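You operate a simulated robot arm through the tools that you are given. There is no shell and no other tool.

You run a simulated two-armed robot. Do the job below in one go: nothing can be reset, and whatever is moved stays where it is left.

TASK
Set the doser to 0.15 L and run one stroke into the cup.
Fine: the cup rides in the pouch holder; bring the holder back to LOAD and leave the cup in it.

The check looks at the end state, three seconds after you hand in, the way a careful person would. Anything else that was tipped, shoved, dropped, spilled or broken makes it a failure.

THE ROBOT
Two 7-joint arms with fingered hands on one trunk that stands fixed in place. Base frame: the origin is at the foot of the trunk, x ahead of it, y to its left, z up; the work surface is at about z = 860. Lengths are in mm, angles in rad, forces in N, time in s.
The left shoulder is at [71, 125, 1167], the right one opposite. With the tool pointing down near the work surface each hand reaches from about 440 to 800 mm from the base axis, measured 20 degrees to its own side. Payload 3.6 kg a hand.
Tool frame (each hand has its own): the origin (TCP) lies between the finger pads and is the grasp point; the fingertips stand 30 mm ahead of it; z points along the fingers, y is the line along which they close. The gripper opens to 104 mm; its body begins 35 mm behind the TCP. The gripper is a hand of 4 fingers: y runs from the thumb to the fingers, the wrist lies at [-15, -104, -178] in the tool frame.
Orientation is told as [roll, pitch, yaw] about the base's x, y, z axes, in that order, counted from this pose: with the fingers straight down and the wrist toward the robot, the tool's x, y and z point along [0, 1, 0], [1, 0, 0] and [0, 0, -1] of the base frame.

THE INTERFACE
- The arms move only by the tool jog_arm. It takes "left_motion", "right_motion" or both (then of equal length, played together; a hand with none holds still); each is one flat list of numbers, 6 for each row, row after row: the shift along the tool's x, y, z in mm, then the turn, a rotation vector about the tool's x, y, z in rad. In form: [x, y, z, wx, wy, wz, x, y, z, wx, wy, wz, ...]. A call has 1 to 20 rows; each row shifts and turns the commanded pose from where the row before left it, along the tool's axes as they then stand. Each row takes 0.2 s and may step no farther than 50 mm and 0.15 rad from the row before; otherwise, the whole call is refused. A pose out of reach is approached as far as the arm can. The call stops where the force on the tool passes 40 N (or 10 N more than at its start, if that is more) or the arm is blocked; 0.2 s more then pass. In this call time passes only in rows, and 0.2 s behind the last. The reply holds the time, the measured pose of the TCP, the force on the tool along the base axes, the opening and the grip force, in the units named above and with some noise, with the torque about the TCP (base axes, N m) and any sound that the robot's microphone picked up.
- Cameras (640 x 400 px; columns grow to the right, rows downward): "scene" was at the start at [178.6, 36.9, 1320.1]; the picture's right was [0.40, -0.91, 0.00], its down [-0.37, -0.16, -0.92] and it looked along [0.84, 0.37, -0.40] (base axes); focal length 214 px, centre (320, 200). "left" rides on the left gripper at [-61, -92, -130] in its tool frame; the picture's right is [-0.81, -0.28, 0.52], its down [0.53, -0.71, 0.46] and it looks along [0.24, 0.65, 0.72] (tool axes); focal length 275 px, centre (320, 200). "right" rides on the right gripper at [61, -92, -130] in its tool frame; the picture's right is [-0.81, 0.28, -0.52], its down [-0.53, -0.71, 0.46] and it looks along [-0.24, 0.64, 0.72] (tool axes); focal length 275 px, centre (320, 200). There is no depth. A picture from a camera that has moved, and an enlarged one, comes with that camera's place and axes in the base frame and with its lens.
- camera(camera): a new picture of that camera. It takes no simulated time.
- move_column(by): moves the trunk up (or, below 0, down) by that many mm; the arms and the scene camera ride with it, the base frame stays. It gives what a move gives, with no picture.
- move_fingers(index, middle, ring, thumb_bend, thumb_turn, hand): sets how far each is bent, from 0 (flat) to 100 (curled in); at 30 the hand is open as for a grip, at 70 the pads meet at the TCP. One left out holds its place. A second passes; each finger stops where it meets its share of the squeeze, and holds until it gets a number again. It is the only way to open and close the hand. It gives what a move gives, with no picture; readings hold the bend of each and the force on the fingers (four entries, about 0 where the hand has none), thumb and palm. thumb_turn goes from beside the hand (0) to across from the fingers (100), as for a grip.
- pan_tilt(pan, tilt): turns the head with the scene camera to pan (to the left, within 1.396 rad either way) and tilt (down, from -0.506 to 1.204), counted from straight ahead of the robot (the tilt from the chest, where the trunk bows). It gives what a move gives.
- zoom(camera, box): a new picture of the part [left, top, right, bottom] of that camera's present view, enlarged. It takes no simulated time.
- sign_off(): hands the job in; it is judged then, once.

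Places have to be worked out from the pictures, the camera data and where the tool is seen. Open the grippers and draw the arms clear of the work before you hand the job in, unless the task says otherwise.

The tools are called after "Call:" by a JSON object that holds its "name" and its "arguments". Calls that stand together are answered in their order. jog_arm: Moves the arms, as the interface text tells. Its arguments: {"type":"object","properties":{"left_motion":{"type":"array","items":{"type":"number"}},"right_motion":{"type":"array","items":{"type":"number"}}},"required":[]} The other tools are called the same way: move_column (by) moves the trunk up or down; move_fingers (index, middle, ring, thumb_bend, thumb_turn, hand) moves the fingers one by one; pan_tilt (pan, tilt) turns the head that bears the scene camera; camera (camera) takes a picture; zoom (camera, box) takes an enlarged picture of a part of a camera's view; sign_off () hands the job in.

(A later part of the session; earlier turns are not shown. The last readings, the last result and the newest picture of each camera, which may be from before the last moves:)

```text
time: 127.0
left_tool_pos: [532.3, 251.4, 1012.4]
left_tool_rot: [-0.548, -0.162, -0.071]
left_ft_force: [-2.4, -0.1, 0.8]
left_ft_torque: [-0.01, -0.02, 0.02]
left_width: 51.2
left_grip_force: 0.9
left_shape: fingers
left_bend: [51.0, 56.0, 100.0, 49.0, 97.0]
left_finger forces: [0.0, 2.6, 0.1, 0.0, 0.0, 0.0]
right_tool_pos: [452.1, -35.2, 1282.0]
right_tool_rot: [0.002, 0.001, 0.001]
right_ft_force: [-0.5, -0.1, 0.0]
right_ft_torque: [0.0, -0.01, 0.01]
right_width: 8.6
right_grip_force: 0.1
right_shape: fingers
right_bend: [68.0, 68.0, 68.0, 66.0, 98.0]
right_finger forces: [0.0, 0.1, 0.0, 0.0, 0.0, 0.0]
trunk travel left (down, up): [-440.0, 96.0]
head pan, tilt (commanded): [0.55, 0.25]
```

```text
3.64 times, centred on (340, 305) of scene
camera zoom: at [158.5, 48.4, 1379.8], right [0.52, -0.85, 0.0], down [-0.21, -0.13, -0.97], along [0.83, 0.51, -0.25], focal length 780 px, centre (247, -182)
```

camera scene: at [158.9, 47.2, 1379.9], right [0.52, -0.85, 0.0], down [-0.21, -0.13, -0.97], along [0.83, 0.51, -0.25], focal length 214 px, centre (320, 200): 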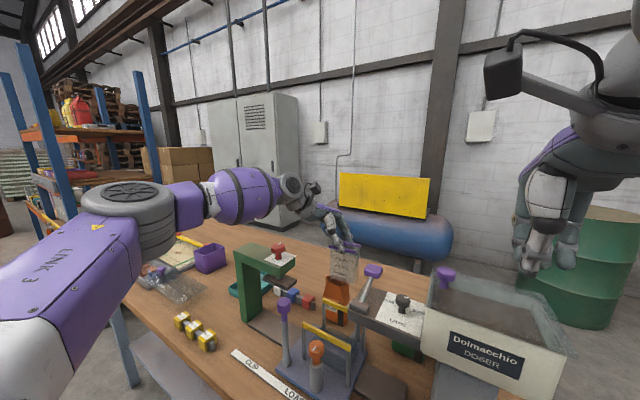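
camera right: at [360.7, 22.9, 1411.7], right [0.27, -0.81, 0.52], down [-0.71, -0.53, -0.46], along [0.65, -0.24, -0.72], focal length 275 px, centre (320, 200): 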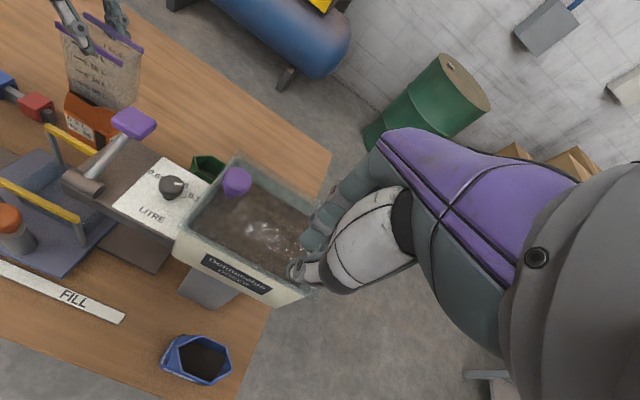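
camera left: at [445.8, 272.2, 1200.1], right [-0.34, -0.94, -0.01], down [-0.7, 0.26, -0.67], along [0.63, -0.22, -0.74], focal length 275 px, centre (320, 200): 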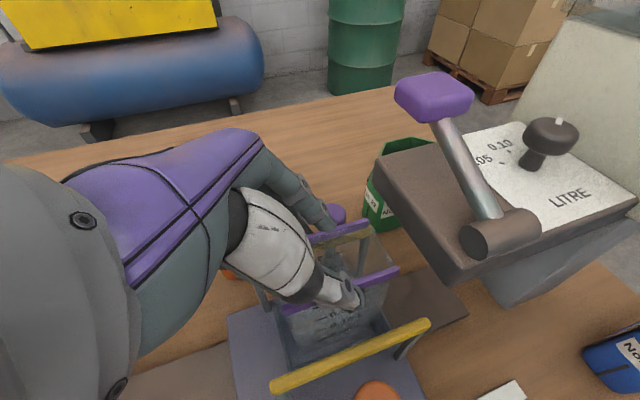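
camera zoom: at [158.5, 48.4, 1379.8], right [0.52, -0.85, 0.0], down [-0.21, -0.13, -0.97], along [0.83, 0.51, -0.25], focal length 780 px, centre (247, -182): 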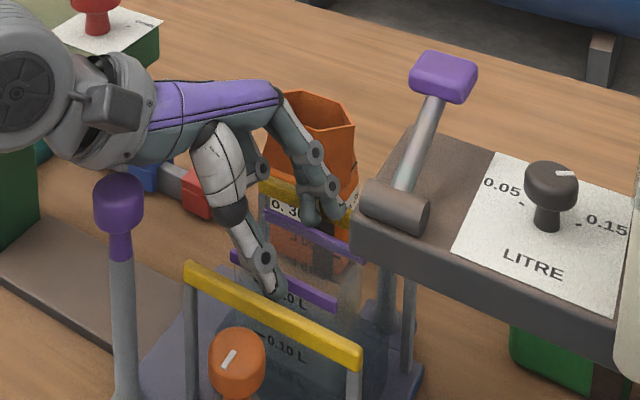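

The cup has dropped into the well (rim now ≈980). I relieve the middle finger and lift the hand straight up.

Call:
{"name": "move_fingers", "arguments": {"hand": "left", "index": 51, "middle": 57, "thumb_bend": 49}}

Call:
{"name": "jog_arm", "arguments": {"left_motion": [-5.1, 1.6, -8.4, 0, 0, 0, -7.7, 2.4, -12.7, 0, 0, 0, -12.8, 4, -21.1, 0, 0, 0, -18, 5.6, -29.5, 0, 0, 0, -18, 5.6, -29.5, 0, 0, 0]}}

Call:
{"name": "camera", "arguments": {"camera": "left"}}

Call:
{"name": "zoom", "arguments": {"camera": "scene", "box": [290, 240, 410, 370]}}

Call:
{"name": "zoom", "arguments": {"camera": "right", "box": [0, 100, 120, 220]}}

```text
time: 128.0
left_tool_pos: [533.3, 251.0, 1012.9]
left_tool_rot: [-0.548, -0.162, -0.071]
left_ft_force: [-0.5, 0.3, 1.6]
left_ft_torque: [-0.02, -0.03, 0.01]
left_width: 51.8
left_grip_force: 0.9
left_shape: fingers
left_bend: [51.0, 57.0, 100.0, 49.0, 97.0]
left_finger forces: [0.1, 2.1, 0.0, 0.1, 0.0, 0.1]
right_tool_pos: [452.8, -35.3, 1280.9]
right_tool_rot: [-0.001, -0.001, -0.001]
right_ft_force: [1.1, 0.2, 0.5]
right_ft_torque: [0.02, 0.03, -0.02]
right_width: 8.3
right_grip_force: 0.1
right_shape: fingers
right_bend: [68.0, 68.0, 68.0, 66.0, 98.0]
right_finger forces: [0.0, 0.0, 0.0, 0.0, 0.1, 0.0]
trunk travel left (down, up): [-440.0, 96.0]
head pan, tilt (commanded): [0.55, 0.25]
```

```text
time: 129.2
left_tool_pos: [532.6, 250.8, 1133.4]
left_tool_rot: [-0.545, -0.162, -0.071]
left_ft_force: [0.6, 0.4, 0.1]
left_ft_torque: [-0.01, -0.03, -0.02]
left_width: 51.8
left_grip_force: 0.1
left_shape: fingers
left_bend: [51.0, 56.0, 100.0, 49.0, 97.0]
left_finger forces: [0.1, 0.0, 0.0, 0.0, 0.2, 0.0]
right_tool_pos: [453.3, -35.7, 1281.8]
right_tool_rot: [-0.001, -0.001, -0.002]
right_ft_force: [0.4, -0.3, -0.6]
right_ft_torque: [-0.01, -0.01, 0.04]
right_width: 8.9
right_grip_force: 0.1
right_shape: fingers
right_bend: [68.0, 68.0, 68.0, 66.0, 98.0]
right_finger forces: [0.0, 0.1, 0.0, 0.0, 0.0, 0.0]
trunk travel left (down, up): [-440.0, 96.0]
head pan, tilt (commanded): [0.55, 0.25]
```

```text
taken
camera left: at [419.8, 274.9, 1260.8], right [-0.34, -0.94, -0.07], down [-0.58, 0.26, -0.77], along [0.74, -0.22, -0.63], focal length 275 px, centre (320, 200)
```

left: 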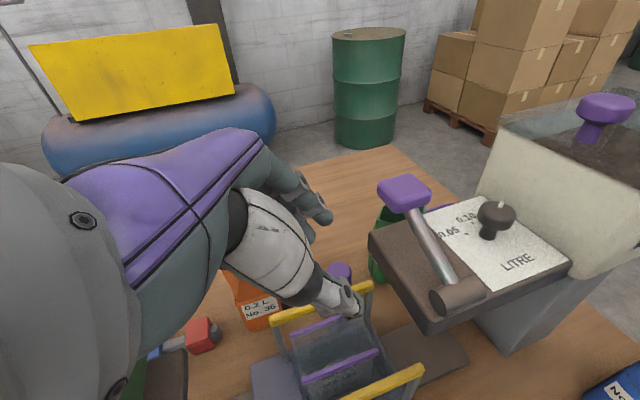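

```text
3.08 times, centred on (350, 305) of scene
camera zoom: at [158.7, 48.2, 1379.8], right [0.52, -0.85, 0.0], down [-0.21, -0.13, -0.97], along [0.83, 0.51, -0.25], focal length 660 px, centre (228, -123)
```

zoom: 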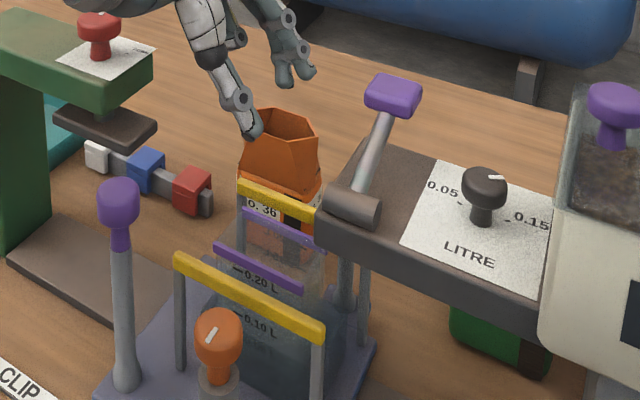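

```text
3.33 times, centred on (60, 160) of right
camera zoom: at [360.6, 24.4, 1411.7], right [0.28, -0.81, 0.52], down [-0.71, -0.53, -0.46], along [0.65, -0.24, -0.72], focal length 918 px, centre (1187, 333)
```

zoom: 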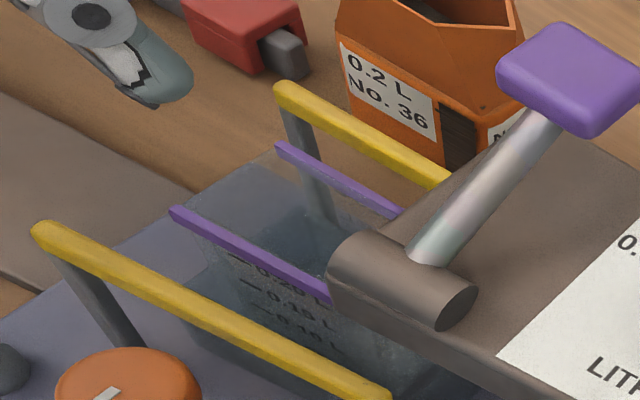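

The cup stands in the well between the bars. Now I'll bring the holder to FILL: first neutralise the left hand's tilt, go to the front post and turn to −90° yaw.

Call:
{"name": "jog_arm", "arguments": {"left_motion": [-12.8, 4, -21.1, 0, 0, 0, 0, 0, 0, 0.0686, -0.0057, -0.0427, 0, 0, 0, 0.0686, -0.0057, -0.0427, 0, 0, 0, -0.037, 0, -0.0594, 0, 0, 0, 0, 0.136, 0, 0, 0, 0, 0, 0.136, 0, 0, 0, 0, 0, 0.136, 0, 0, 0, 0, 0, 0.137, 0, 0, 0, -15, 0, 0, 0, 23, -26, 0, 0, 0, 0, 23, -26, 0, 0, 0, 0, 22, -25, 0, 0, 0, 0]}}

Call:
{"name": "move_fingers", "arguments": {"hand": "left", "index": 44, "middle": 100, "ring": 100, "thumb_bend": 44}}

Call:
{"name": "jog_arm", "arguments": {"left_motion": [0, 0, 0, 0, 0, 0.131, 0, 0, 0, 0, 0, 0.131, 0, 0, 0, 0, 0, 0.131, 0, 0, 0, 0, 0, 0.131, 0, 0, 0, 0, 0, 0.131, 0, 0, 0, 0, 0, 0.131, 0, 0, 0, 0, 0, 0.131, 0, 0, 0, 0, 0, 0.131, 0, 0, 0, 0, 0, 0.131, 0, 0, 0, 0, 0, 0.131, 0, 0, 0, 0, 0, 0.131, 0, 0, 0, 0, 0, 0.131]}}

Call:
{"name": "camera", "arguments": {"camera": "left"}}

Call:
{"name": "camera", "arguments": {"camera": "scene"}}

```text
time: 131.8
left_tool_pos: [456.2, 319.9, 1173.4]
left_tool_rot: [-0.012, -0.002, -0.003]
left_ft_force: [-0.1, 0.3, 0.3]
left_ft_torque: [-0.01, -0.02, 0.0]
left_width: 51.7
left_grip_force: 0.0
left_shape: fingers
left_bend: [51.0, 56.0, 100.0, 49.0, 97.0]
left_finger forces: [0.1, 0.0, 0.1, 0.2, 0.0, 0.0]
right_tool_pos: [451.9, -35.5, 1282.4]
right_tool_rot: [0.0, 0.0, -0.001]
right_ft_force: [-0.1, -0.3, -0.1]
right_ft_torque: [0.02, -0.03, -0.01]
right_width: 8.4
right_grip_force: 0.0
right_shape: fingers
right_bend: [68.0, 68.0, 68.0, 66.0, 98.0]
right_finger forces: [0.1, 0.0, 0.1, 0.1, 0.1, 0.1]
trunk travel left (down, up): [-440.0, 96.0]
head pan, tilt (commanded): [0.55, 0.25]
```

```text
time: 132.8
left_tool_pos: [456.8, 319.1, 1172.4]
left_tool_rot: [-0.013, 0.0, -0.003]
left_ft_force: [0.1, 0.0, 0.2]
left_ft_torque: [0.0, 0.01, 0.02]
left_width: 67.5
left_grip_force: 0.1
left_shape: fingers
left_bend: [44.0, 100.0, 100.0, 44.0, 97.0]
left_finger forces: [0.1, 0.1, 0.0, 0.1, 0.0, 0.0]
right_tool_pos: [452.4, -35.9, 1281.4]
right_tool_rot: [0.0, 0.0, -0.001]
right_ft_force: [-0.2, -0.3, 0.3]
right_ft_torque: [-0.01, 0.04, 0.03]
right_width: 8.4
right_grip_force: 0.1
right_shape: fingers
right_bend: [68.0, 68.0, 68.0, 66.0, 98.0]
right_finger forces: [0.1, 0.1, 0.0, 0.1, 0.0, 0.0]
trunk travel left (down, up): [-440.0, 96.0]
head pan, tilt (commanded): [0.55, 0.25]
```

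```text
time: 135.4
left_tool_pos: [456.4, 319.2, 1170.9]
left_tool_rot: [0.0, -0.015, -1.577]
left_ft_force: [-0.3, 0.9, -0.2]
left_ft_torque: [-0.02, 0.02, -0.02]
left_width: 67.0
left_grip_force: 0.0
left_shape: fingers
left_bend: [44.0, 100.0, 100.0, 44.0, 97.0]
left_finger forces: [0.0, 0.1, 0.0, 0.0, 0.0, 0.1]
right_tool_pos: [452.9, -36.2, 1281.7]
right_tool_rot: [0.0, 0.001, 0.0]
right_ft_force: [0.0, -0.3, 0.2]
right_ft_torque: [0.02, -0.01, -0.02]
right_width: 8.5
right_grip_force: 0.0
right_shape: fingers
right_bend: [68.0, 68.0, 68.0, 66.0, 98.0]
right_finger forces: [0.0, 0.0, 0.1, 0.1, 0.0, 0.0]
trunk travel left (down, up): [-440.0, 96.0]
head pan, tilt (commanded): [0.55, 0.25]
```

```text
taken
camera left: at [395.4, 413.4, 1301.9], right [-0.81, 0.27, -0.52], down [0.54, 0.7, -0.46], along [0.24, -0.66, -0.72], focal length 275 px, centre (320, 200)
```

left: 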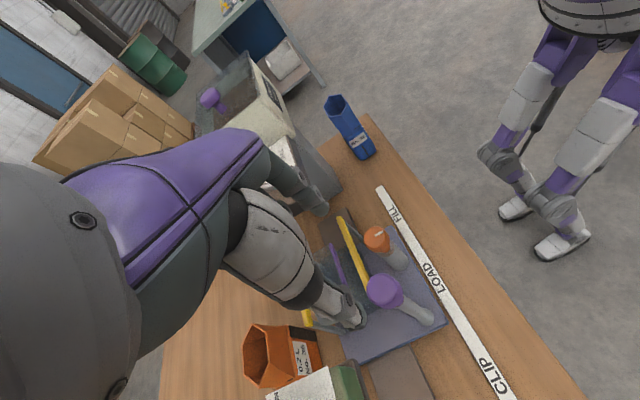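

```text
taken
camera scene: at [159.3, 48.3, 1379.7], right [0.52, -0.85, 0.0], down [-0.21, -0.13, -0.97], along [0.83, 0.51, -0.25], focal length 214 px, centre (320, 200)
```

scene: 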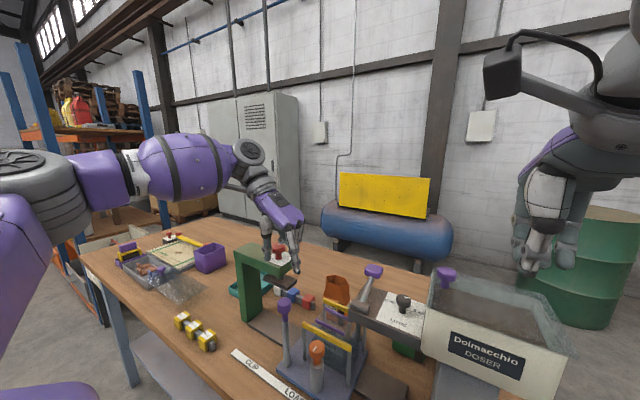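

Call:
{"name": "jog_arm", "arguments": {"left_motion": [0, 0, 37, 0, 0, 0, 0, 0, 37, 0, 0, 0, 0, 0, 35, 0, 0, 0]}}

Call:
{"name": "camera", "arguments": {"camera": "left"}}

Call:
{"name": "move_fingers", "arguments": {"hand": "left", "index": 62, "thumb_bend": 62}}

Call:
{"name": "move_fingers", "arguments": {"hand": "left", "index": 70, "thumb_bend": 70}}

Call:
{"name": "camera", "arguments": {"camera": "left"}}

```text
time: 136.2
left_tool_pos: [456.1, 316.3, 1062.6]
left_tool_rot: [0.003, -0.012, -1.573]
left_ft_force: [-0.9, 0.1, 1.0]
left_ft_torque: [0.01, 0.0, -0.01]
left_width: 67.2
left_grip_force: 0.1
left_shape: fingers
left_bend: [44.0, 100.0, 100.0, 44.0, 97.0]
left_finger forces: [0.0, 0.0, 0.0, 0.0, 0.0, 0.0]
right_tool_pos: [452.6, -34.8, 1281.5]
right_tool_rot: [0.001, 0.0, 0.001]
right_ft_force: [0.7, -0.1, 0.4]
right_ft_torque: [-0.02, 0.02, -0.02]
right_width: 8.5
right_grip_force: 0.0
right_shape: fingers
right_bend: [68.0, 68.0, 68.0, 66.0, 98.0]
right_finger forces: [0.1, 0.0, 0.1, 0.1, 0.1, 0.1]
trunk travel left (down, up): [-440.0, 96.0]
head pan, tilt (commanded): [0.55, 0.25]
```

```text
taken
camera left: at [395.0, 411.2, 1191.8], right [-0.81, 0.27, -0.52], down [0.54, 0.71, -0.46], along [0.24, -0.65, -0.72], focal length 275 px, centre (320, 200)
```

left: 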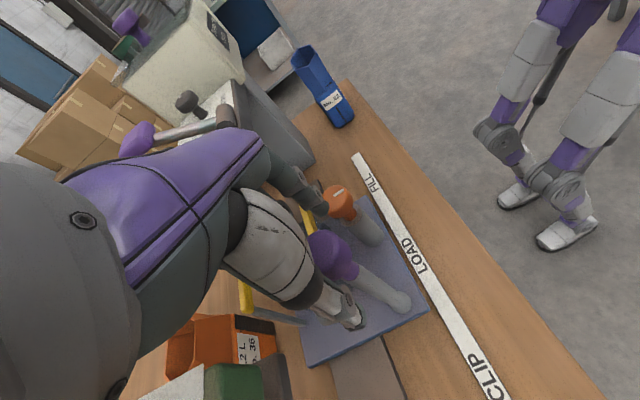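

```text
time: 137.2
left_tool_pos: [454.5, 316.6, 1063.2]
left_tool_rot: [0.001, -0.013, -1.575]
left_ft_force: [0.3, 1.0, -1.7]
left_ft_torque: [0.03, 0.0, 0.01]
left_width: 26.1
left_grip_force: 1.4
left_shape: fingers
left_bend: [61.0, 100.0, 100.0, 59.0, 97.0]
left_finger forces: [0.9, 0.0, 0.0, 0.1, 1.9, 0.0]
right_tool_pos: [452.0, -35.1, 1281.5]
right_tool_rot: [-0.001, 0.0, 0.0]
right_ft_force: [-0.9, 0.5, 1.3]
right_ft_torque: [-0.01, 0.0, 0.02]
right_width: 8.6
right_grip_force: 0.1
right_shape: fingers
right_bend: [68.0, 68.0, 68.0, 66.0, 98.0]
right_finger forces: [0.0, 0.1, 0.1, 0.0, 0.0, 0.1]
trunk travel left (down, up): [-440.0, 96.0]
head pan, tilt (commanded): [0.55, 0.25]
```

```text
time: 138.2
left_tool_pos: [454.8, 316.9, 1061.5]
left_tool_rot: [0.0, -0.012, -1.576]
left_ft_force: [-0.5, 1.5, -0.6]
left_ft_torque: [0.05, -0.01, 0.04]
left_width: 23.6
left_grip_force: 5.9
left_shape: fingers
left_bend: [62.0, 100.0, 100.0, 62.0, 97.0]
left_finger forces: [6.0, 0.0, 0.0, 0.1, 6.6, 0.1]
right_tool_pos: [453.1, -34.8, 1281.9]
right_tool_rot: [0.0, 0.001, 0.001]
right_ft_force: [0.2, -0.2, 0.8]
right_ft_torque: [0.02, -0.01, -0.03]
right_width: 8.5
right_grip_force: 0.1
right_shape: fingers
right_bend: [68.0, 68.0, 68.0, 66.0, 98.0]
right_finger forces: [0.1, 0.1, 0.0, 0.0, 0.1, 0.1]
trunk travel left (down, up): [-440.0, 96.0]
head pan, tilt (commanded): [0.55, 0.25]
```

```text
taken
camera left: at [394.7, 411.1, 1192.3], right [-0.81, 0.27, -0.52], down [0.54, 0.71, -0.46], along [0.24, -0.65, -0.72], focal length 275 px, centre (320, 200)
```

left: 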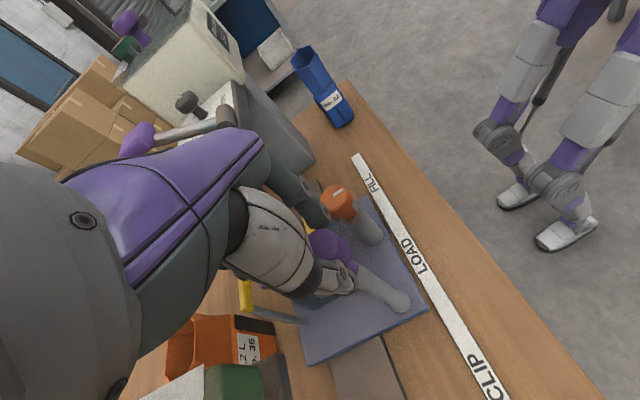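

Gripped. I slide the holder gently toward FILL, first to the previously reached place (y≈259).

Call:
{"name": "jog_arm", "arguments": {"left_motion": [0, 3, 0, 0, 0, 0, 0, 5, 0, 0, 0, 0, 0, 6, 0, 0, 0, 0, 0, 6, 0, 0, 0, 0, 0, 6, 0, 0, 0, 0, 0, 6, 0, 0, 0, 0, 0, 6, 0, 0, 0, 0, 0, 6, 0, 0, 0, 0, 0, 6, 0, 0, 0, 0, 0, 5, 0, 0, 0, 0, 0, 3, 0, 0, 0, 0]}}

Call:
{"name": "camera", "arguments": {"camera": "left"}}

Call:
{"name": "zoom", "arguments": {"camera": "scene", "box": [260, 230, 420, 390]}}

Call:
{"name": "camera", "arguments": {"camera": "right"}}

```text
time: 140.6
left_tool_pos: [454.8, 261.1, 1063.8]
left_tool_rot: [-0.002, -0.012, -1.576]
left_ft_force: [-0.8, 1.9, -4.9]
left_ft_torque: [-0.01, -0.04, -0.01]
left_width: 23.6
left_grip_force: 6.0
left_shape: fingers
left_bend: [62.0, 100.0, 100.0, 62.0, 97.0]
left_finger forces: [5.3, 0.0, 0.0, 0.1, 6.7, 0.0]
right_tool_pos: [453.8, -34.9, 1282.4]
right_tool_rot: [0.0, -0.001, 0.0]
right_ft_force: [0.4, -0.5, -0.1]
right_ft_torque: [0.0, 0.0, 0.02]
right_width: 8.2
right_grip_force: 0.0
right_shape: fingers
right_bend: [68.0, 68.0, 68.0, 66.0, 98.0]
right_finger forces: [0.0, 0.1, 0.0, 0.1, 0.0, 0.1]
trunk travel left (down, up): [-440.0, 96.0]
head pan, tilt (commanded): [0.55, 0.25]
```

```text
taken
camera left: at [395.0, 354.2, 1193.0], right [-0.81, 0.27, -0.52], down [0.53, 0.71, -0.46], along [0.24, -0.65, -0.72], focal length 275 px, centre (320, 200)
```

left: 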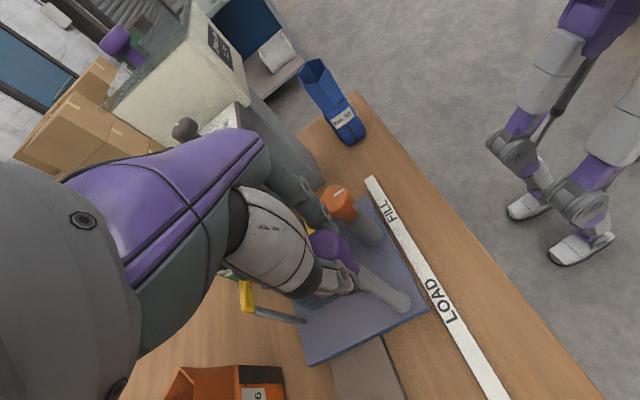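

```text
2.50 times, centred on (340, 310) of scene
camera zoom: at [159.2, 48.9, 1379.7], right [0.52, -0.85, 0.0], down [-0.21, -0.13, -0.97], along [0.83, 0.51, -0.25], focal length 536 px, centre (270, -75)
```

zoom: 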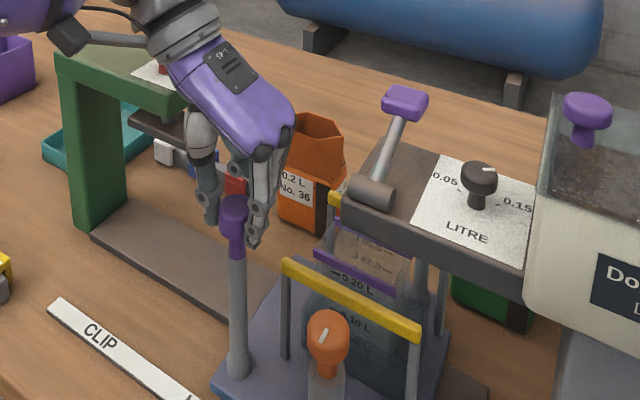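

```text
taken
camera right: at [361.1, 25.1, 1411.5], right [0.28, -0.81, 0.52], down [-0.71, -0.53, -0.46], along [0.64, -0.24, -0.72], focal length 275 px, centre (320, 200)
```

right: 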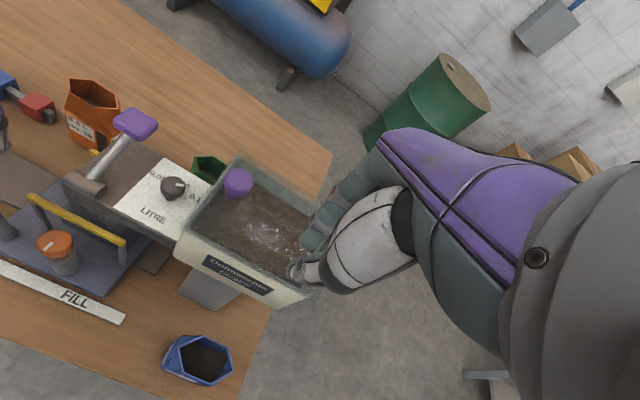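

Call:
{"name": "jog_arm", "arguments": {"left_motion": [0, 4, 0, 0, 0, 0, 0, 6, 0, 0, 0, 0, 0, 6, 0, 0, 0, 0, 0, 6, 0, 0, 0, 0, 0, 5, 0, 0, 0, 0]}}

Call:
{"name": "camera", "arguments": {"camera": "left"}}

Call:
{"name": "zoom", "arguments": {"camera": "scene", "box": [280, 230, 440, 390]}}

Call:
{"name": "zoom", "arguments": {"camera": "right", "box": [0, 100, 200, 320]}}

```text
time: 141.8
left_tool_pos: [456.1, 232.6, 1064.4]
left_tool_rot: [0.0, -0.011, -1.574]
left_ft_force: [0.2, 1.1, -7.7]
left_ft_torque: [-0.02, -0.04, -0.02]
left_width: 24.0
left_grip_force: 6.1
left_shape: fingers
left_bend: [62.0, 100.0, 100.0, 62.0, 97.0]
left_finger forces: [5.8, 0.1, 0.0, 0.1, 6.0, 0.0]
right_tool_pos: [452.6, -35.2, 1282.8]
right_tool_rot: [-0.001, 0.001, 0.001]
right_ft_force: [-0.7, 0.5, -0.1]
right_ft_torque: [-0.01, 0.05, -0.01]
right_width: 8.6
right_grip_force: 0.0
right_shape: fingers
right_bend: [68.0, 68.0, 68.0, 66.0, 98.0]
right_finger forces: [0.0, 0.0, 0.0, 0.0, 0.0, 0.1]
trunk travel left (down, up): [-440.0, 96.0]
head pan, tilt (commanded): [0.55, 0.25]
```

```text
taken
camera left: at [395.0, 326.9, 1193.9], right [-0.81, 0.27, -0.52], down [0.54, 0.71, -0.46], along [0.24, -0.65, -0.72], focal length 275 px, centre (320, 200)
```

left: 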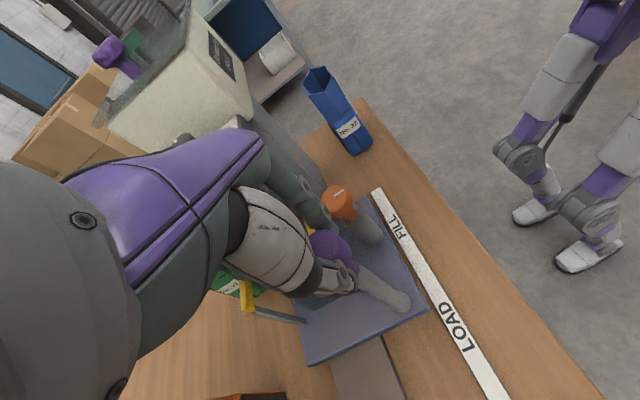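

```text
2.50 times, centred on (360, 310) of scene
camera zoom: at [159.5, 48.7, 1379.7], right [0.52, -0.85, 0.0], down [-0.21, -0.13, -0.97], along [0.83, 0.51, -0.25], focal length 536 px, centre (220, -75)
```

zoom: 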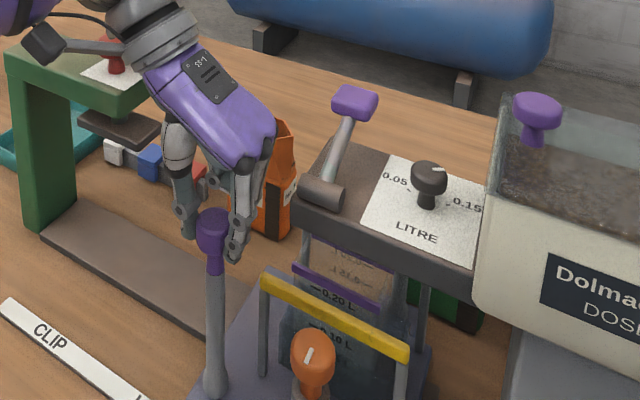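

```text
1.82 times, centred on (100, 210) of right
camera zoom: at [361.4, 24.8, 1411.4], right [0.28, -0.81, 0.52], down [-0.71, -0.53, -0.46], along [0.64, -0.24, -0.72], focal length 500 px, centre (720, 182)
```

zoom: 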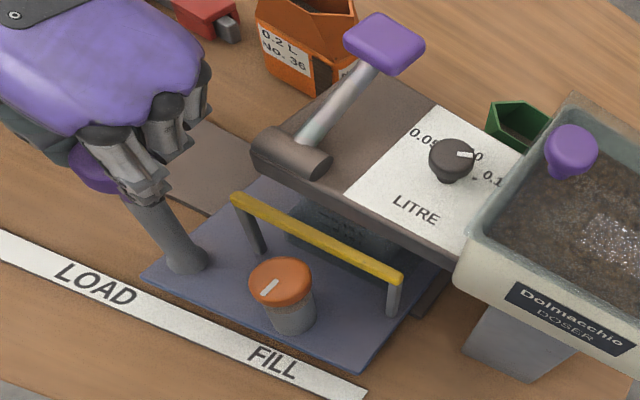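

The holder centre is now ~6–7 mm short of the FILL label by this camera, agreeing with the 130 mm pitch. I move the last 7 mm.

Call:
{"name": "jog_arm", "arguments": {"left_motion": [0, 3.5, 0, 0, 0, 0, 0, 3.5, 0, 0, 0, 0]}}

Call:
{"name": "zoom", "arguments": {"camera": "right", "box": [0, 100, 200, 320]}}

Call:
{"name": "zoom", "arguments": {"camera": "scene", "box": [300, 250, 440, 390]}}

```text
time: 142.4
left_tool_pos: [455.7, 226.3, 1063.5]
left_tool_rot: [0.0, -0.011, -1.574]
left_ft_force: [0.4, 0.4, -7.0]
left_ft_torque: [-0.03, -0.01, 0.0]
left_width: 23.6
left_grip_force: 6.3
left_shape: fingers
left_bend: [61.0, 100.0, 100.0, 62.0, 97.0]
left_finger forces: [6.3, 0.0, 0.1, 0.1, 5.9, 0.0]
right_tool_pos: [453.1, -35.4, 1281.0]
right_tool_rot: [-0.002, 0.0, 0.0]
right_ft_force: [0.1, -0.1, 0.0]
right_ft_torque: [0.0, 0.01, 0.05]
right_width: 8.9
right_grip_force: 0.0
right_shape: fingers
right_bend: [68.0, 68.0, 68.0, 66.0, 98.0]
right_finger forces: [0.0, 0.1, 0.0, 0.0, 0.0, 0.0]
trunk travel left (down, up): [-440.0, 96.0]
head pan, tilt (commanded): [0.55, 0.25]
```

```text
1.82 times, centred on (100, 210) of right
camera zoom: at [361.2, 25.1, 1411.6], right [0.28, -0.81, 0.52], down [-0.71, -0.53, -0.46], along [0.64, -0.24, -0.72], focal length 500 px, centre (720, 182)
```

zoom: 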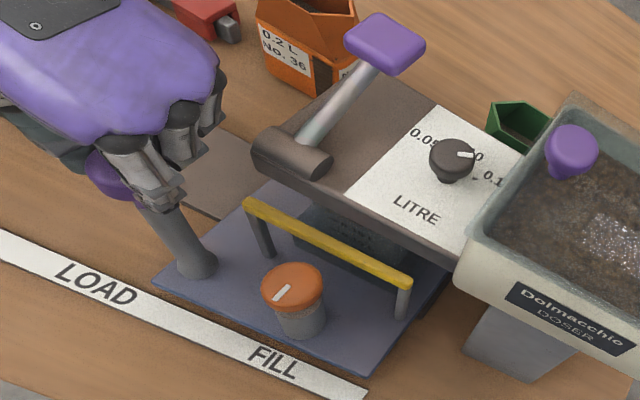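

```text
2.86 times, centred on (370, 320) of scene
camera zoom: at [159.3, 48.8, 1379.7], right [0.52, -0.85, 0.0], down [-0.21, -0.13, -0.97], along [0.83, 0.51, -0.25], focal length 613 px, centre (177, -143)
```

zoom: 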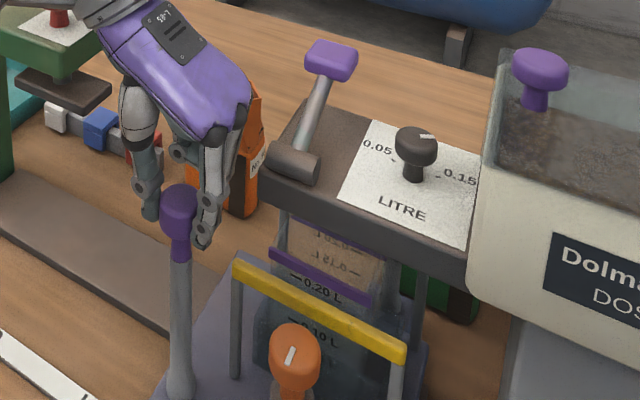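

The holder stands at FILL with the cup under the doser plate. I release the post and raise the left hand, turning it back to yaw 0 to work the lever.

Call:
{"name": "move_fingers", "arguments": {"hand": "left", "index": 46, "thumb_bend": 46}}

Call:
{"name": "jog_arm", "arguments": {"left_motion": [0, 0, -30, 0, 0, 0, 0, 0, -40, 0, 0, 0, 0, 0, -45, 0, 0, 0, 0, 0, -35, 0, 0, 0, 0, 0, 0, 0, 0, -0.131, 0, 0, 0, 0, 0, -0.131, 0, 0, 0, 0, 0, -0.131, 0, 0, 0, 0, 0, -0.131, 0, 0, 0, 0, 0, -0.131, 0, 0, 0, 0, 0, -0.131, 0, 0, 0, 0, 0, -0.131, 0, 0, 0, 0, 0, -0.131, 0, 0, 0, 0, 0, -0.131, 0, 0, 0, 0, 0, -0.131, 0, 0, 0, 0, 0, -0.131, 0, 0, 0, 0, 0, -0.131]}}

Call:
{"name": "camera", "arguments": {"camera": "left"}}

Call:
{"name": "zoom", "arguments": {"camera": "right", "box": [0, 80, 200, 300]}}

Call:
{"name": "zoom", "arguments": {"camera": "scene", "box": [300, 230, 440, 370]}}

```text
time: 143.4
left_tool_pos: [455.6, 225.4, 1064.7]
left_tool_rot: [0.001, -0.014, -1.574]
left_ft_force: [-0.3, 0.5, 0.2]
left_ft_torque: [-0.02, 0.0, 0.01]
left_width: 62.0
left_grip_force: 0.0
left_shape: fingers
left_bend: [46.0, 100.0, 100.0, 46.0, 97.0]
left_finger forces: [0.0, 0.0, 0.1, 0.0, 0.0, 0.0]
right_tool_pos: [452.8, -35.2, 1281.8]
right_tool_rot: [0.0, 0.0, 0.0]
right_ft_force: [-0.2, 0.7, 1.0]
right_ft_torque: [0.01, 0.0, -0.02]
right_width: 8.9
right_grip_force: 0.0
right_shape: fingers
right_bend: [68.0, 68.0, 68.0, 66.0, 98.0]
right_finger forces: [0.1, 0.0, 0.0, 0.0, 0.0, 0.0]
trunk travel left (down, up): [-440.0, 96.0]
head pan, tilt (commanded): [0.55, 0.25]
```

```text
time: 146.8
left_tool_pos: [455.2, 227.1, 1214.2]
left_tool_rot: [-0.014, -0.002, 0.001]
left_ft_force: [0.2, 0.3, -0.5]
left_ft_torque: [0.0, 0.0, -0.01]
left_width: 61.7
left_grip_force: 0.0
left_shape: fingers
left_bend: [46.0, 100.0, 100.0, 46.0, 97.0]
left_finger forces: [0.0, 0.0, 0.0, 0.0, 0.0, 0.1]
right_tool_pos: [452.5, -37.6, 1282.6]
right_tool_rot: [0.0, 0.0, 0.0]
right_ft_force: [0.5, -0.3, -0.4]
right_ft_torque: [0.01, 0.01, 0.02]
right_width: 8.4
right_grip_force: 0.1
right_shape: fingers
right_bend: [68.0, 68.0, 68.0, 66.0, 98.0]
right_finger forces: [0.1, 0.0, 0.1, 0.0, 0.1, 0.0]
trunk travel left (down, up): [-440.0, 96.0]
head pan, tilt (commanded): [0.55, 0.25]
```

```text
taken
camera left: at [363.5, 168.3, 1346.0], right [-0.27, -0.82, -0.51], down [-0.71, 0.53, -0.46], along [0.65, 0.23, -0.73], focal length 275 px, centre (320, 200)
```

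left: 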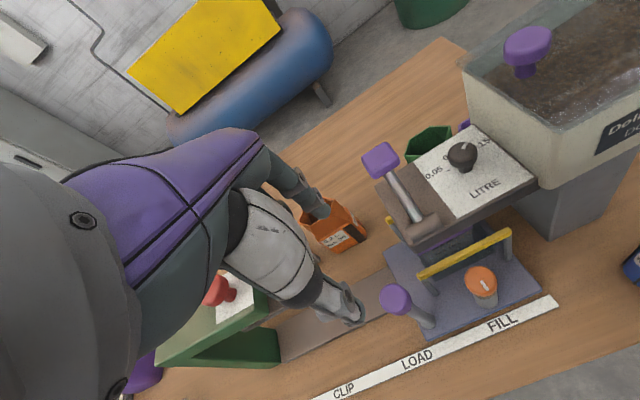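

```text
1.82 times, centred on (100, 190) of right
camera zoom: at [360.8, 24.1, 1411.7], right [0.28, -0.81, 0.52], down [-0.71, -0.53, -0.46], along [0.64, -0.24, -0.72], focal length 500 px, centre (720, 218)
```

zoom: 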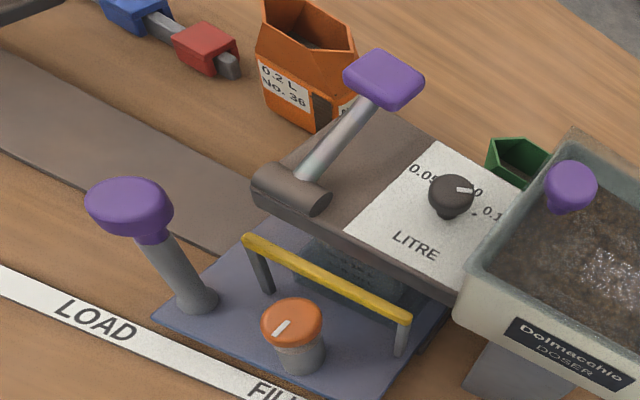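

```text
2.86 times, centred on (370, 300) of scene
camera zoom: at [158.9, 48.0, 1379.8], right [0.52, -0.85, 0.0], down [-0.21, -0.13, -0.97], along [0.83, 0.51, -0.25], focal length 613 px, centre (177, -86)
```

zoom: 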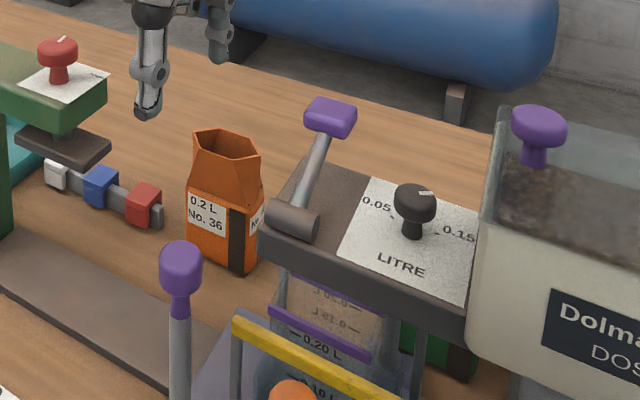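

The lever knob is at ≈[563,161,1123] (hub ≈[490,161,1086]). I set the left fingers to hook behind the knob with the thumb kept wide, and move above it.

Call:
{"name": "move_fingers", "arguments": {"hand": "left", "index": 46, "middle": 46, "ring": 100, "thumb_bend": 25}}

Call:
{"name": "jog_arm", "arguments": {"left_motion": [-24.5, 38, 0, 0, 0, 0, -24.5, 38, 0, 0, 0, 0, -24.5, 38, 0, 0, 0, 0]}}

Call:
{"name": "zoom", "arguments": {"camera": "right", "box": [0, 40, 200, 260]}}

Call:
{"name": "camera", "arguments": {"camera": "left"}}

Call:
{"name": "zoom", "arguments": {"camera": "scene", "box": [300, 170, 440, 330]}}

```text
time: 147.8
left_tool_pos: [455.8, 227.2, 1214.7]
left_tool_rot: [-0.011, 0.0, -0.001]
left_ft_force: [0.7, 0.1, 0.2]
left_ft_torque: [0.02, 0.01, -0.02]
left_width: 86.6
left_grip_force: 0.0
left_shape: fingers
left_bend: [46.0, 46.0, 100.0, 25.0, 97.0]
left_finger forces: [0.0, 0.1, 0.1, 0.0, 0.1, 0.1]
right_tool_pos: [453.0, -35.8, 1282.1]
right_tool_rot: [-0.001, -0.001, -0.001]
right_ft_force: [0.5, 0.3, 0.0]
right_ft_torque: [-0.02, 0.0, 0.01]
right_width: 8.4
right_grip_force: 0.1
right_shape: fingers
right_bend: [68.0, 68.0, 68.0, 66.0, 98.0]
right_finger forces: [0.0, 0.1, 0.0, 0.0, 0.0, 0.1]
trunk travel left (down, up): [-440.0, 96.0]
head pan, tilt (commanded): [0.55, 0.25]
```

```text
time: 148.6
left_tool_pos: [570.8, 153.0, 1214.1]
left_tool_rot: [-0.014, 0.001, -0.002]
left_ft_force: [0.6, -1.3, -0.1]
left_ft_torque: [0.01, 0.02, 0.04]
left_width: 86.9
left_grip_force: 0.0
left_shape: fingers
left_bend: [46.0, 46.0, 100.0, 25.0, 97.0]
left_finger forces: [0.0, 0.1, 0.0, 0.0, 0.1, 0.1]
right_tool_pos: [453.5, -35.1, 1280.7]
right_tool_rot: [0.0, 0.002, -0.001]
right_ft_force: [0.9, 0.2, 0.6]
right_ft_torque: [-0.02, -0.01, 0.0]
right_width: 8.4
right_grip_force: 0.0
right_shape: fingers
right_bend: [68.0, 68.0, 68.0, 66.0, 98.0]
right_finger forces: [0.1, 0.1, 0.0, 0.0, 0.1, 0.0]
trunk travel left (down, up): [-440.0, 96.0]
head pan, tilt (commanded): [0.55, 0.25]
```

```text
1.82 times, centred on (100, 150) of right
camera zoom: at [362.9, 24.3, 1411.0], right [0.28, -0.81, 0.52], down [-0.71, -0.53, -0.45], along [0.64, -0.24, -0.73], focal length 500 px, centre (720, 291)
```

zoom: 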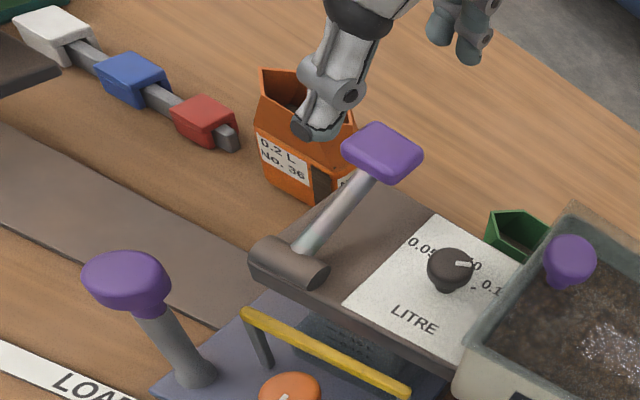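

```text
taken
camera left: at [479.6, 95.2, 1345.9], right [-0.28, -0.82, -0.51], down [-0.71, 0.53, -0.46], along [0.64, 0.23, -0.73], focal length 275 px, centre (320, 200)
```

left: 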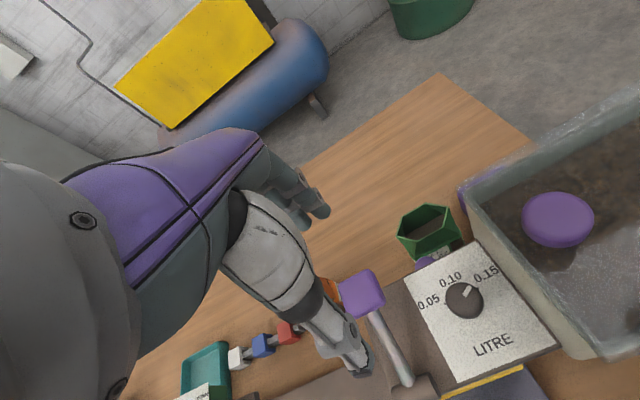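

```text
2.50 times, centred on (370, 250) of scene
camera zoom: at [160.8, 48.2, 1379.5], right [0.52, -0.85, 0.0], down [-0.21, -0.13, -0.97], along [0.83, 0.51, -0.25], focal length 536 px, centre (195, 75)
```

zoom: 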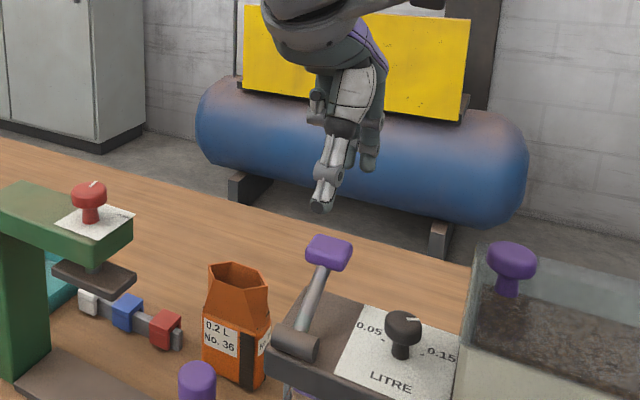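

Call:
{"name": "jog_arm", "arguments": {"left_motion": [0, 0, 25, 0, 0, 0, 0, 0, 25, 0, 0, 0, 0, 0, 15, 0, 0, 0]}}

Call:
{"name": "zoom", "arguments": {"camera": "right", "box": [40, 60, 180, 220]}}

Call:
{"name": "zoom", "arguments": {"camera": "left", "box": [260, 180, 460, 380]}}

Call:
{"name": "zoom", "arguments": {"camera": "scene", "box": [310, 210, 410, 330]}}

```text
time: 149.4
left_tool_pos: [569.6, 152.3, 1149.4]
left_tool_rot: [-0.012, 0.0, -0.003]
left_ft_force: [-0.3, 1.2, 0.9]
left_ft_torque: [0.0, -0.01, 0.02]
left_width: 86.4
left_grip_force: 0.0
left_shape: fingers
left_bend: [46.0, 46.0, 100.0, 25.0, 97.0]
left_finger forces: [0.1, 0.1, 0.0, 0.0, 0.0, 0.1]
right_tool_pos: [452.6, -36.0, 1282.0]
right_tool_rot: [0.001, 0.0, 0.001]
right_ft_force: [-0.6, 0.3, 0.7]
right_ft_torque: [0.01, 0.05, 0.04]
right_width: 8.6
right_grip_force: 0.0
right_shape: fingers
right_bend: [68.0, 68.0, 68.0, 66.0, 98.0]
right_finger forces: [0.0, 0.0, 0.0, 0.0, 0.0, 0.0]
trunk travel left (down, up): [-440.0, 96.0]
head pan, tilt (commanded): [0.55, 0.25]
```

```text
2.50 times, centred on (110, 140) of right
camera zoom: at [361.0, 24.6, 1411.6], right [0.28, -0.81, 0.52], down [-0.71, -0.53, -0.46], along [0.64, -0.24, -0.72], focal length 688 px, centre (845, 350)
```

zoom: 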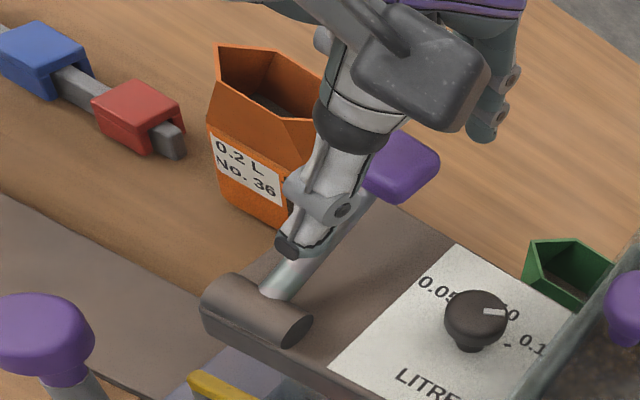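

```text
2.00 times, centred on (360, 280) of left
camera zoom: at [477.6, 94.5, 1282.1], right [-0.28, -0.82, -0.51], down [-0.71, 0.53, -0.46], along [0.65, 0.23, -0.73], focal length 551 px, centre (240, 40)
```

zoom: 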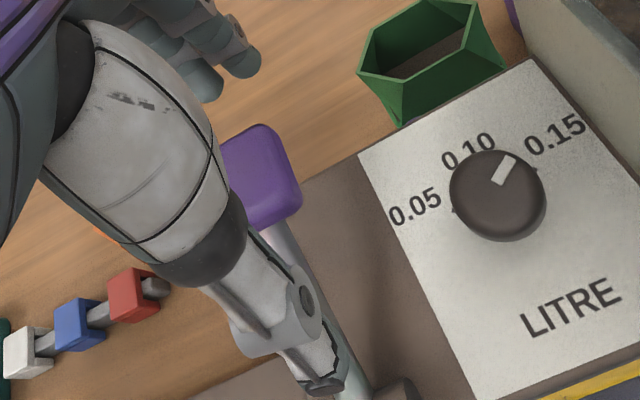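

```text
3.33 times, centred on (360, 270) of scene
camera zoom: at [159.1, 48.4, 1379.8], right [0.52, -0.85, 0.0], down [-0.21, -0.13, -0.97], along [0.83, 0.51, -0.25], focal length 715 px, centre (187, -33)
```

zoom: 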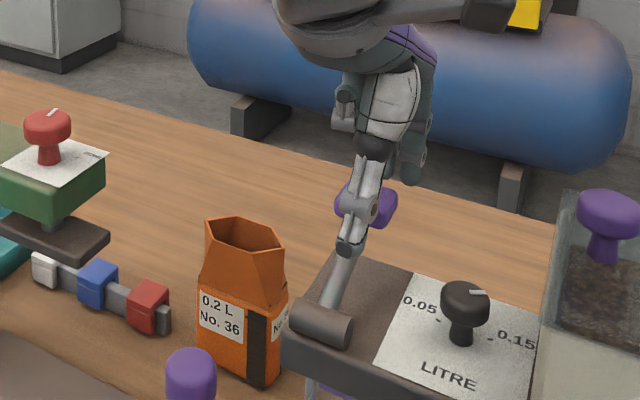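

The thumb hovers just above the rod, but the fingertips already overlap the knob's rear by ~20 mm. I move −x until the fingers touch the knob from behind.

Call:
{"name": "jog_arm", "arguments": {"left_motion": [0, -7, 0, 0, 0, 0, 0, -7, 0, 0, 0, 0, 0, -5, 0, 0, 0, 0]}}

Call:
{"name": "zoom", "arguments": {"camera": "right", "box": [40, 60, 180, 220]}}

Call:
{"name": "zoom", "arguments": {"camera": "left", "box": [260, 180, 460, 380]}}

```text
time: 150.2
left_tool_pos: [550.5, 153.9, 1150.6]
left_tool_rot: [-0.012, 0.0, 0.0]
left_ft_force: [-1.2, -0.4, -0.2]
left_ft_torque: [-0.04, 0.0, -0.01]
left_width: 86.8
left_grip_force: 0.0
left_shape: fingers
left_bend: [46.0, 46.0, 100.0, 25.0, 97.0]
left_finger forces: [0.0, 0.1, 0.1, 0.1, 0.0, 0.0]
right_tool_pos: [452.2, -35.3, 1281.8]
right_tool_rot: [0.001, -0.002, 0.001]
right_ft_force: [-0.4, -0.1, -0.4]
right_ft_torque: [-0.02, 0.01, 0.0]
right_width: 8.4
right_grip_force: 0.1
right_shape: fingers
right_bend: [68.0, 68.0, 68.0, 66.0, 98.0]
right_finger forces: [0.1, 0.1, 0.1, 0.1, 0.1, 0.0]
trunk travel left (down, up): [-440.0, 96.0]
head pan, tilt (commanded): [0.55, 0.25]
```

```text
2.50 times, centred on (110, 140) of right
camera zoom: at [360.6, 24.7, 1411.7], right [0.28, -0.81, 0.52], down [-0.71, -0.53, -0.46], along [0.65, -0.24, -0.72], focal length 688 px, centre (845, 350)
```

zoom: 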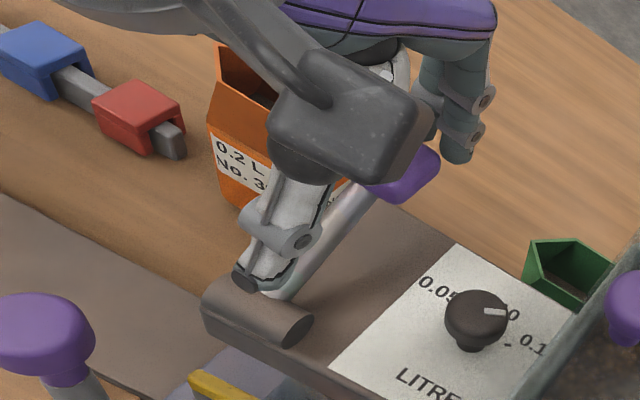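

```text
2.00 times, centred on (360, 280) of left
camera zoom: at [458.0, 94.3, 1282.4], right [-0.28, -0.82, -0.51], down [-0.71, 0.53, -0.46], along [0.65, 0.23, -0.73], focal length 551 px, centre (240, 40)
```

zoom: 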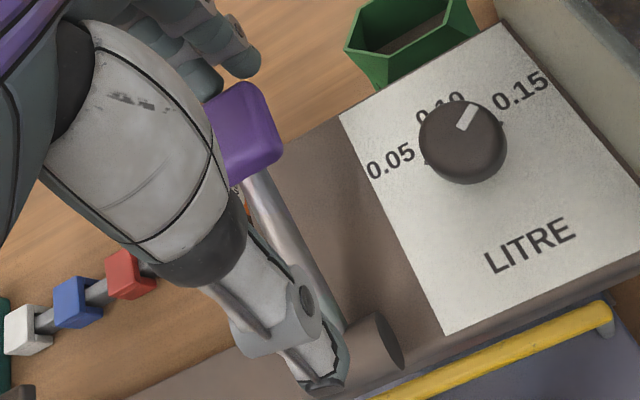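

Call:
{"name": "jog_arm", "arguments": {"left_motion": [0, -4, 0, 0, 0, 0, 0, -4, 0, 0, 0, 0]}}

Call:
{"name": "zoom", "arguments": {"camera": "left", "box": [260, 180, 460, 380]}}

```text
time: 150.8
left_tool_pos: [543.5, 153.3, 1150.2]
left_tool_rot: [-0.012, -0.001, -0.002]
left_ft_force: [4.2, 0.3, 0.5]
left_ft_torque: [-0.01, -0.14, 0.01]
left_width: 90.1
left_grip_force: 2.1
left_shape: fingers
left_bend: [44.0, 44.0, 100.0, 25.0, 97.0]
left_finger forces: [2.5, 2.0, 0.0, 0.1, 0.0, 0.1]
right_tool_pos: [452.5, -36.1, 1281.9]
right_tool_rot: [0.002, -0.001, 0.0]
right_ft_force: [0.7, -0.6, -0.9]
right_ft_torque: [-0.03, 0.01, -0.01]
right_width: 8.8
right_grip_force: 0.0
right_shape: fingers
right_bend: [68.0, 68.0, 68.0, 66.0, 98.0]
right_finger forces: [0.1, 0.1, 0.0, 0.0, 0.1, 0.1]
trunk travel left (down, up): [-440.0, 96.0]
head pan, tilt (commanded): [0.55, 0.25]
```

```text
2.00 times, centred on (360, 280) of left
camera zoom: at [451.3, 94.2, 1282.1], right [-0.28, -0.82, -0.51], down [-0.71, 0.53, -0.46], along [0.65, 0.23, -0.73], focal length 551 px, centre (240, 40)
```

zoom: 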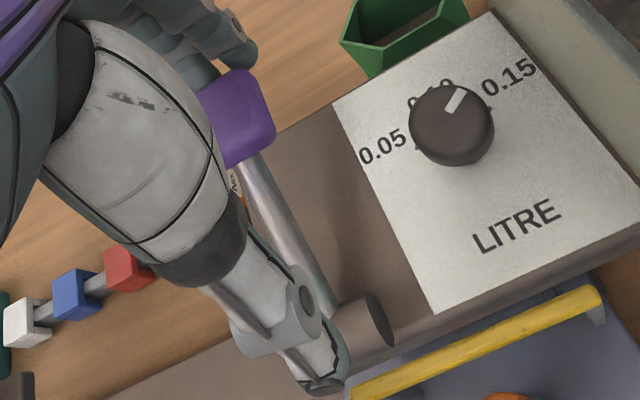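

Contact (≈4 N on the fingers). I stiffen the fingers slightly and pull the lever along its arc (up and toward me) step by step.

Call:
{"name": "move_fingers", "arguments": {"hand": "left", "index": 52, "middle": 52}}

Call:
{"name": "jog_arm", "arguments": {"left_motion": [0, -6.5, -9.5, 0, 0, 0, 0, -6.5, -9.5, 0, 0, 0]}}

Call:
{"name": "camera", "arguments": {"camera": "left"}}

Call:
{"name": "zoom", "arguments": {"camera": "right", "box": [20, 40, 180, 220]}}

Call:
{"name": "zoom", "arguments": {"camera": "scene", "box": [310, 210, 410, 330]}}

```text
time: 151.8
left_tool_pos: [544.5, 152.7, 1151.3]
left_tool_rot: [-0.012, -0.001, -0.004]
left_ft_force: [13.1, 1.2, 3.4]
left_ft_torque: [0.02, -0.42, 0.0]
left_width: 88.3
left_grip_force: 6.0
left_shape: fingers
left_bend: [45.0, 47.0, 100.0, 25.0, 97.0]
left_finger forces: [6.5, 6.0, 0.0, 0.0, 0.0, 0.1]
right_tool_pos: [454.2, -35.5, 1280.8]
right_tool_rot: [0.001, 0.004, -0.001]
right_ft_force: [-0.4, 0.1, -0.4]
right_ft_torque: [0.04, -0.02, -0.03]
right_width: 8.2
right_grip_force: 0.1
right_shape: fingers
right_bend: [68.0, 68.0, 68.0, 66.0, 98.0]
right_finger forces: [0.0, 0.0, 0.0, 0.0, 0.0, 0.1]
trunk travel left (down, up): [-440.0, 96.0]
head pan, tilt (commanded): [0.55, 0.25]
```

```text
time: 152.4
left_tool_pos: [525.0, 153.5, 1171.0]
left_tool_rot: [-0.01, -0.005, -0.001]
left_ft_force: [0.3, -0.9, -1.1]
left_ft_torque: [-0.02, -0.02, 0.0]
left_width: 79.3
left_grip_force: 0.0
left_shape: fingers
left_bend: [52.0, 52.0, 100.0, 25.0, 97.0]
left_finger forces: [0.0, 0.1, 0.1, 0.0, 0.1, 0.0]
right_tool_pos: [449.0, -36.0, 1283.8]
right_tool_rot: [0.001, -0.003, 0.001]
right_ft_force: [-0.2, -0.4, 0.5]
right_ft_torque: [0.01, -0.03, 0.0]
right_width: 8.7
right_grip_force: 0.1
right_shape: fingers
right_bend: [68.0, 68.0, 68.0, 66.0, 98.0]
right_finger forces: [0.0, 0.0, 0.0, 0.0, 0.0, 0.0]
trunk travel left (down, up): [-440.0, 96.0]
head pan, tilt (commanded): [0.55, 0.25]
```

```text
taken
camera left: at [433.6, 94.1, 1302.6], right [-0.28, -0.82, -0.51], down [-0.71, 0.53, -0.46], along [0.65, 0.23, -0.73], focal length 275 px, centre (320, 200)
```

left: 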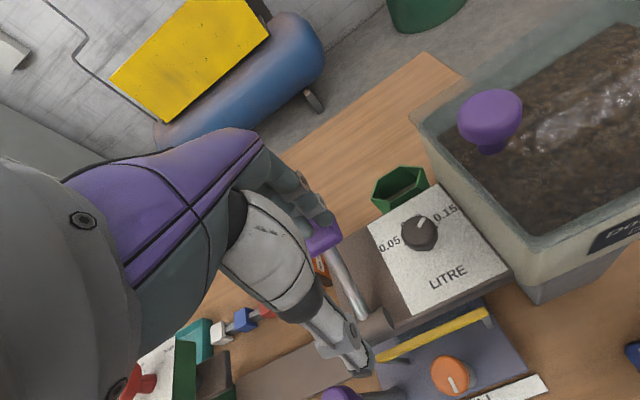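

```text
2.22 times, centred on (100, 130) of right
camera zoom: at [357.2, 24.6, 1413.0], right [0.27, -0.81, 0.52], down [-0.71, -0.53, -0.46], along [0.65, -0.24, -0.72], focal length 612 px, centre (809, 356)
```

zoom: 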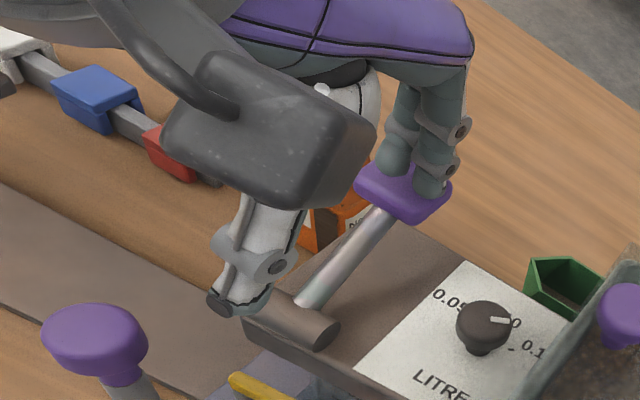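

```text
3.33 times, centred on (360, 270) of scene
camera zoom: at [155.6, 48.4, 1380.4], right [0.52, -0.85, 0.0], down [-0.21, -0.13, -0.97], along [0.83, 0.51, -0.24], focal length 715 px, centre (187, -33)
```

zoom: 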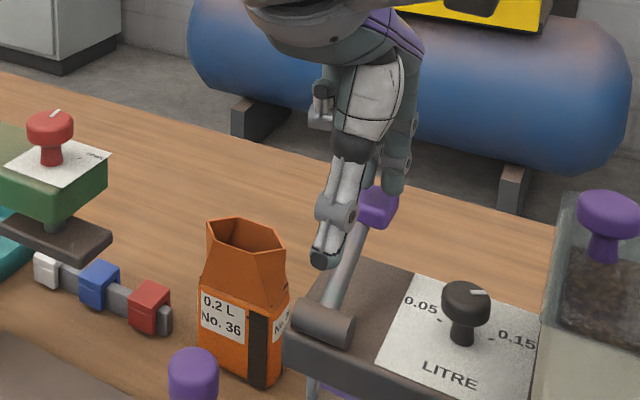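

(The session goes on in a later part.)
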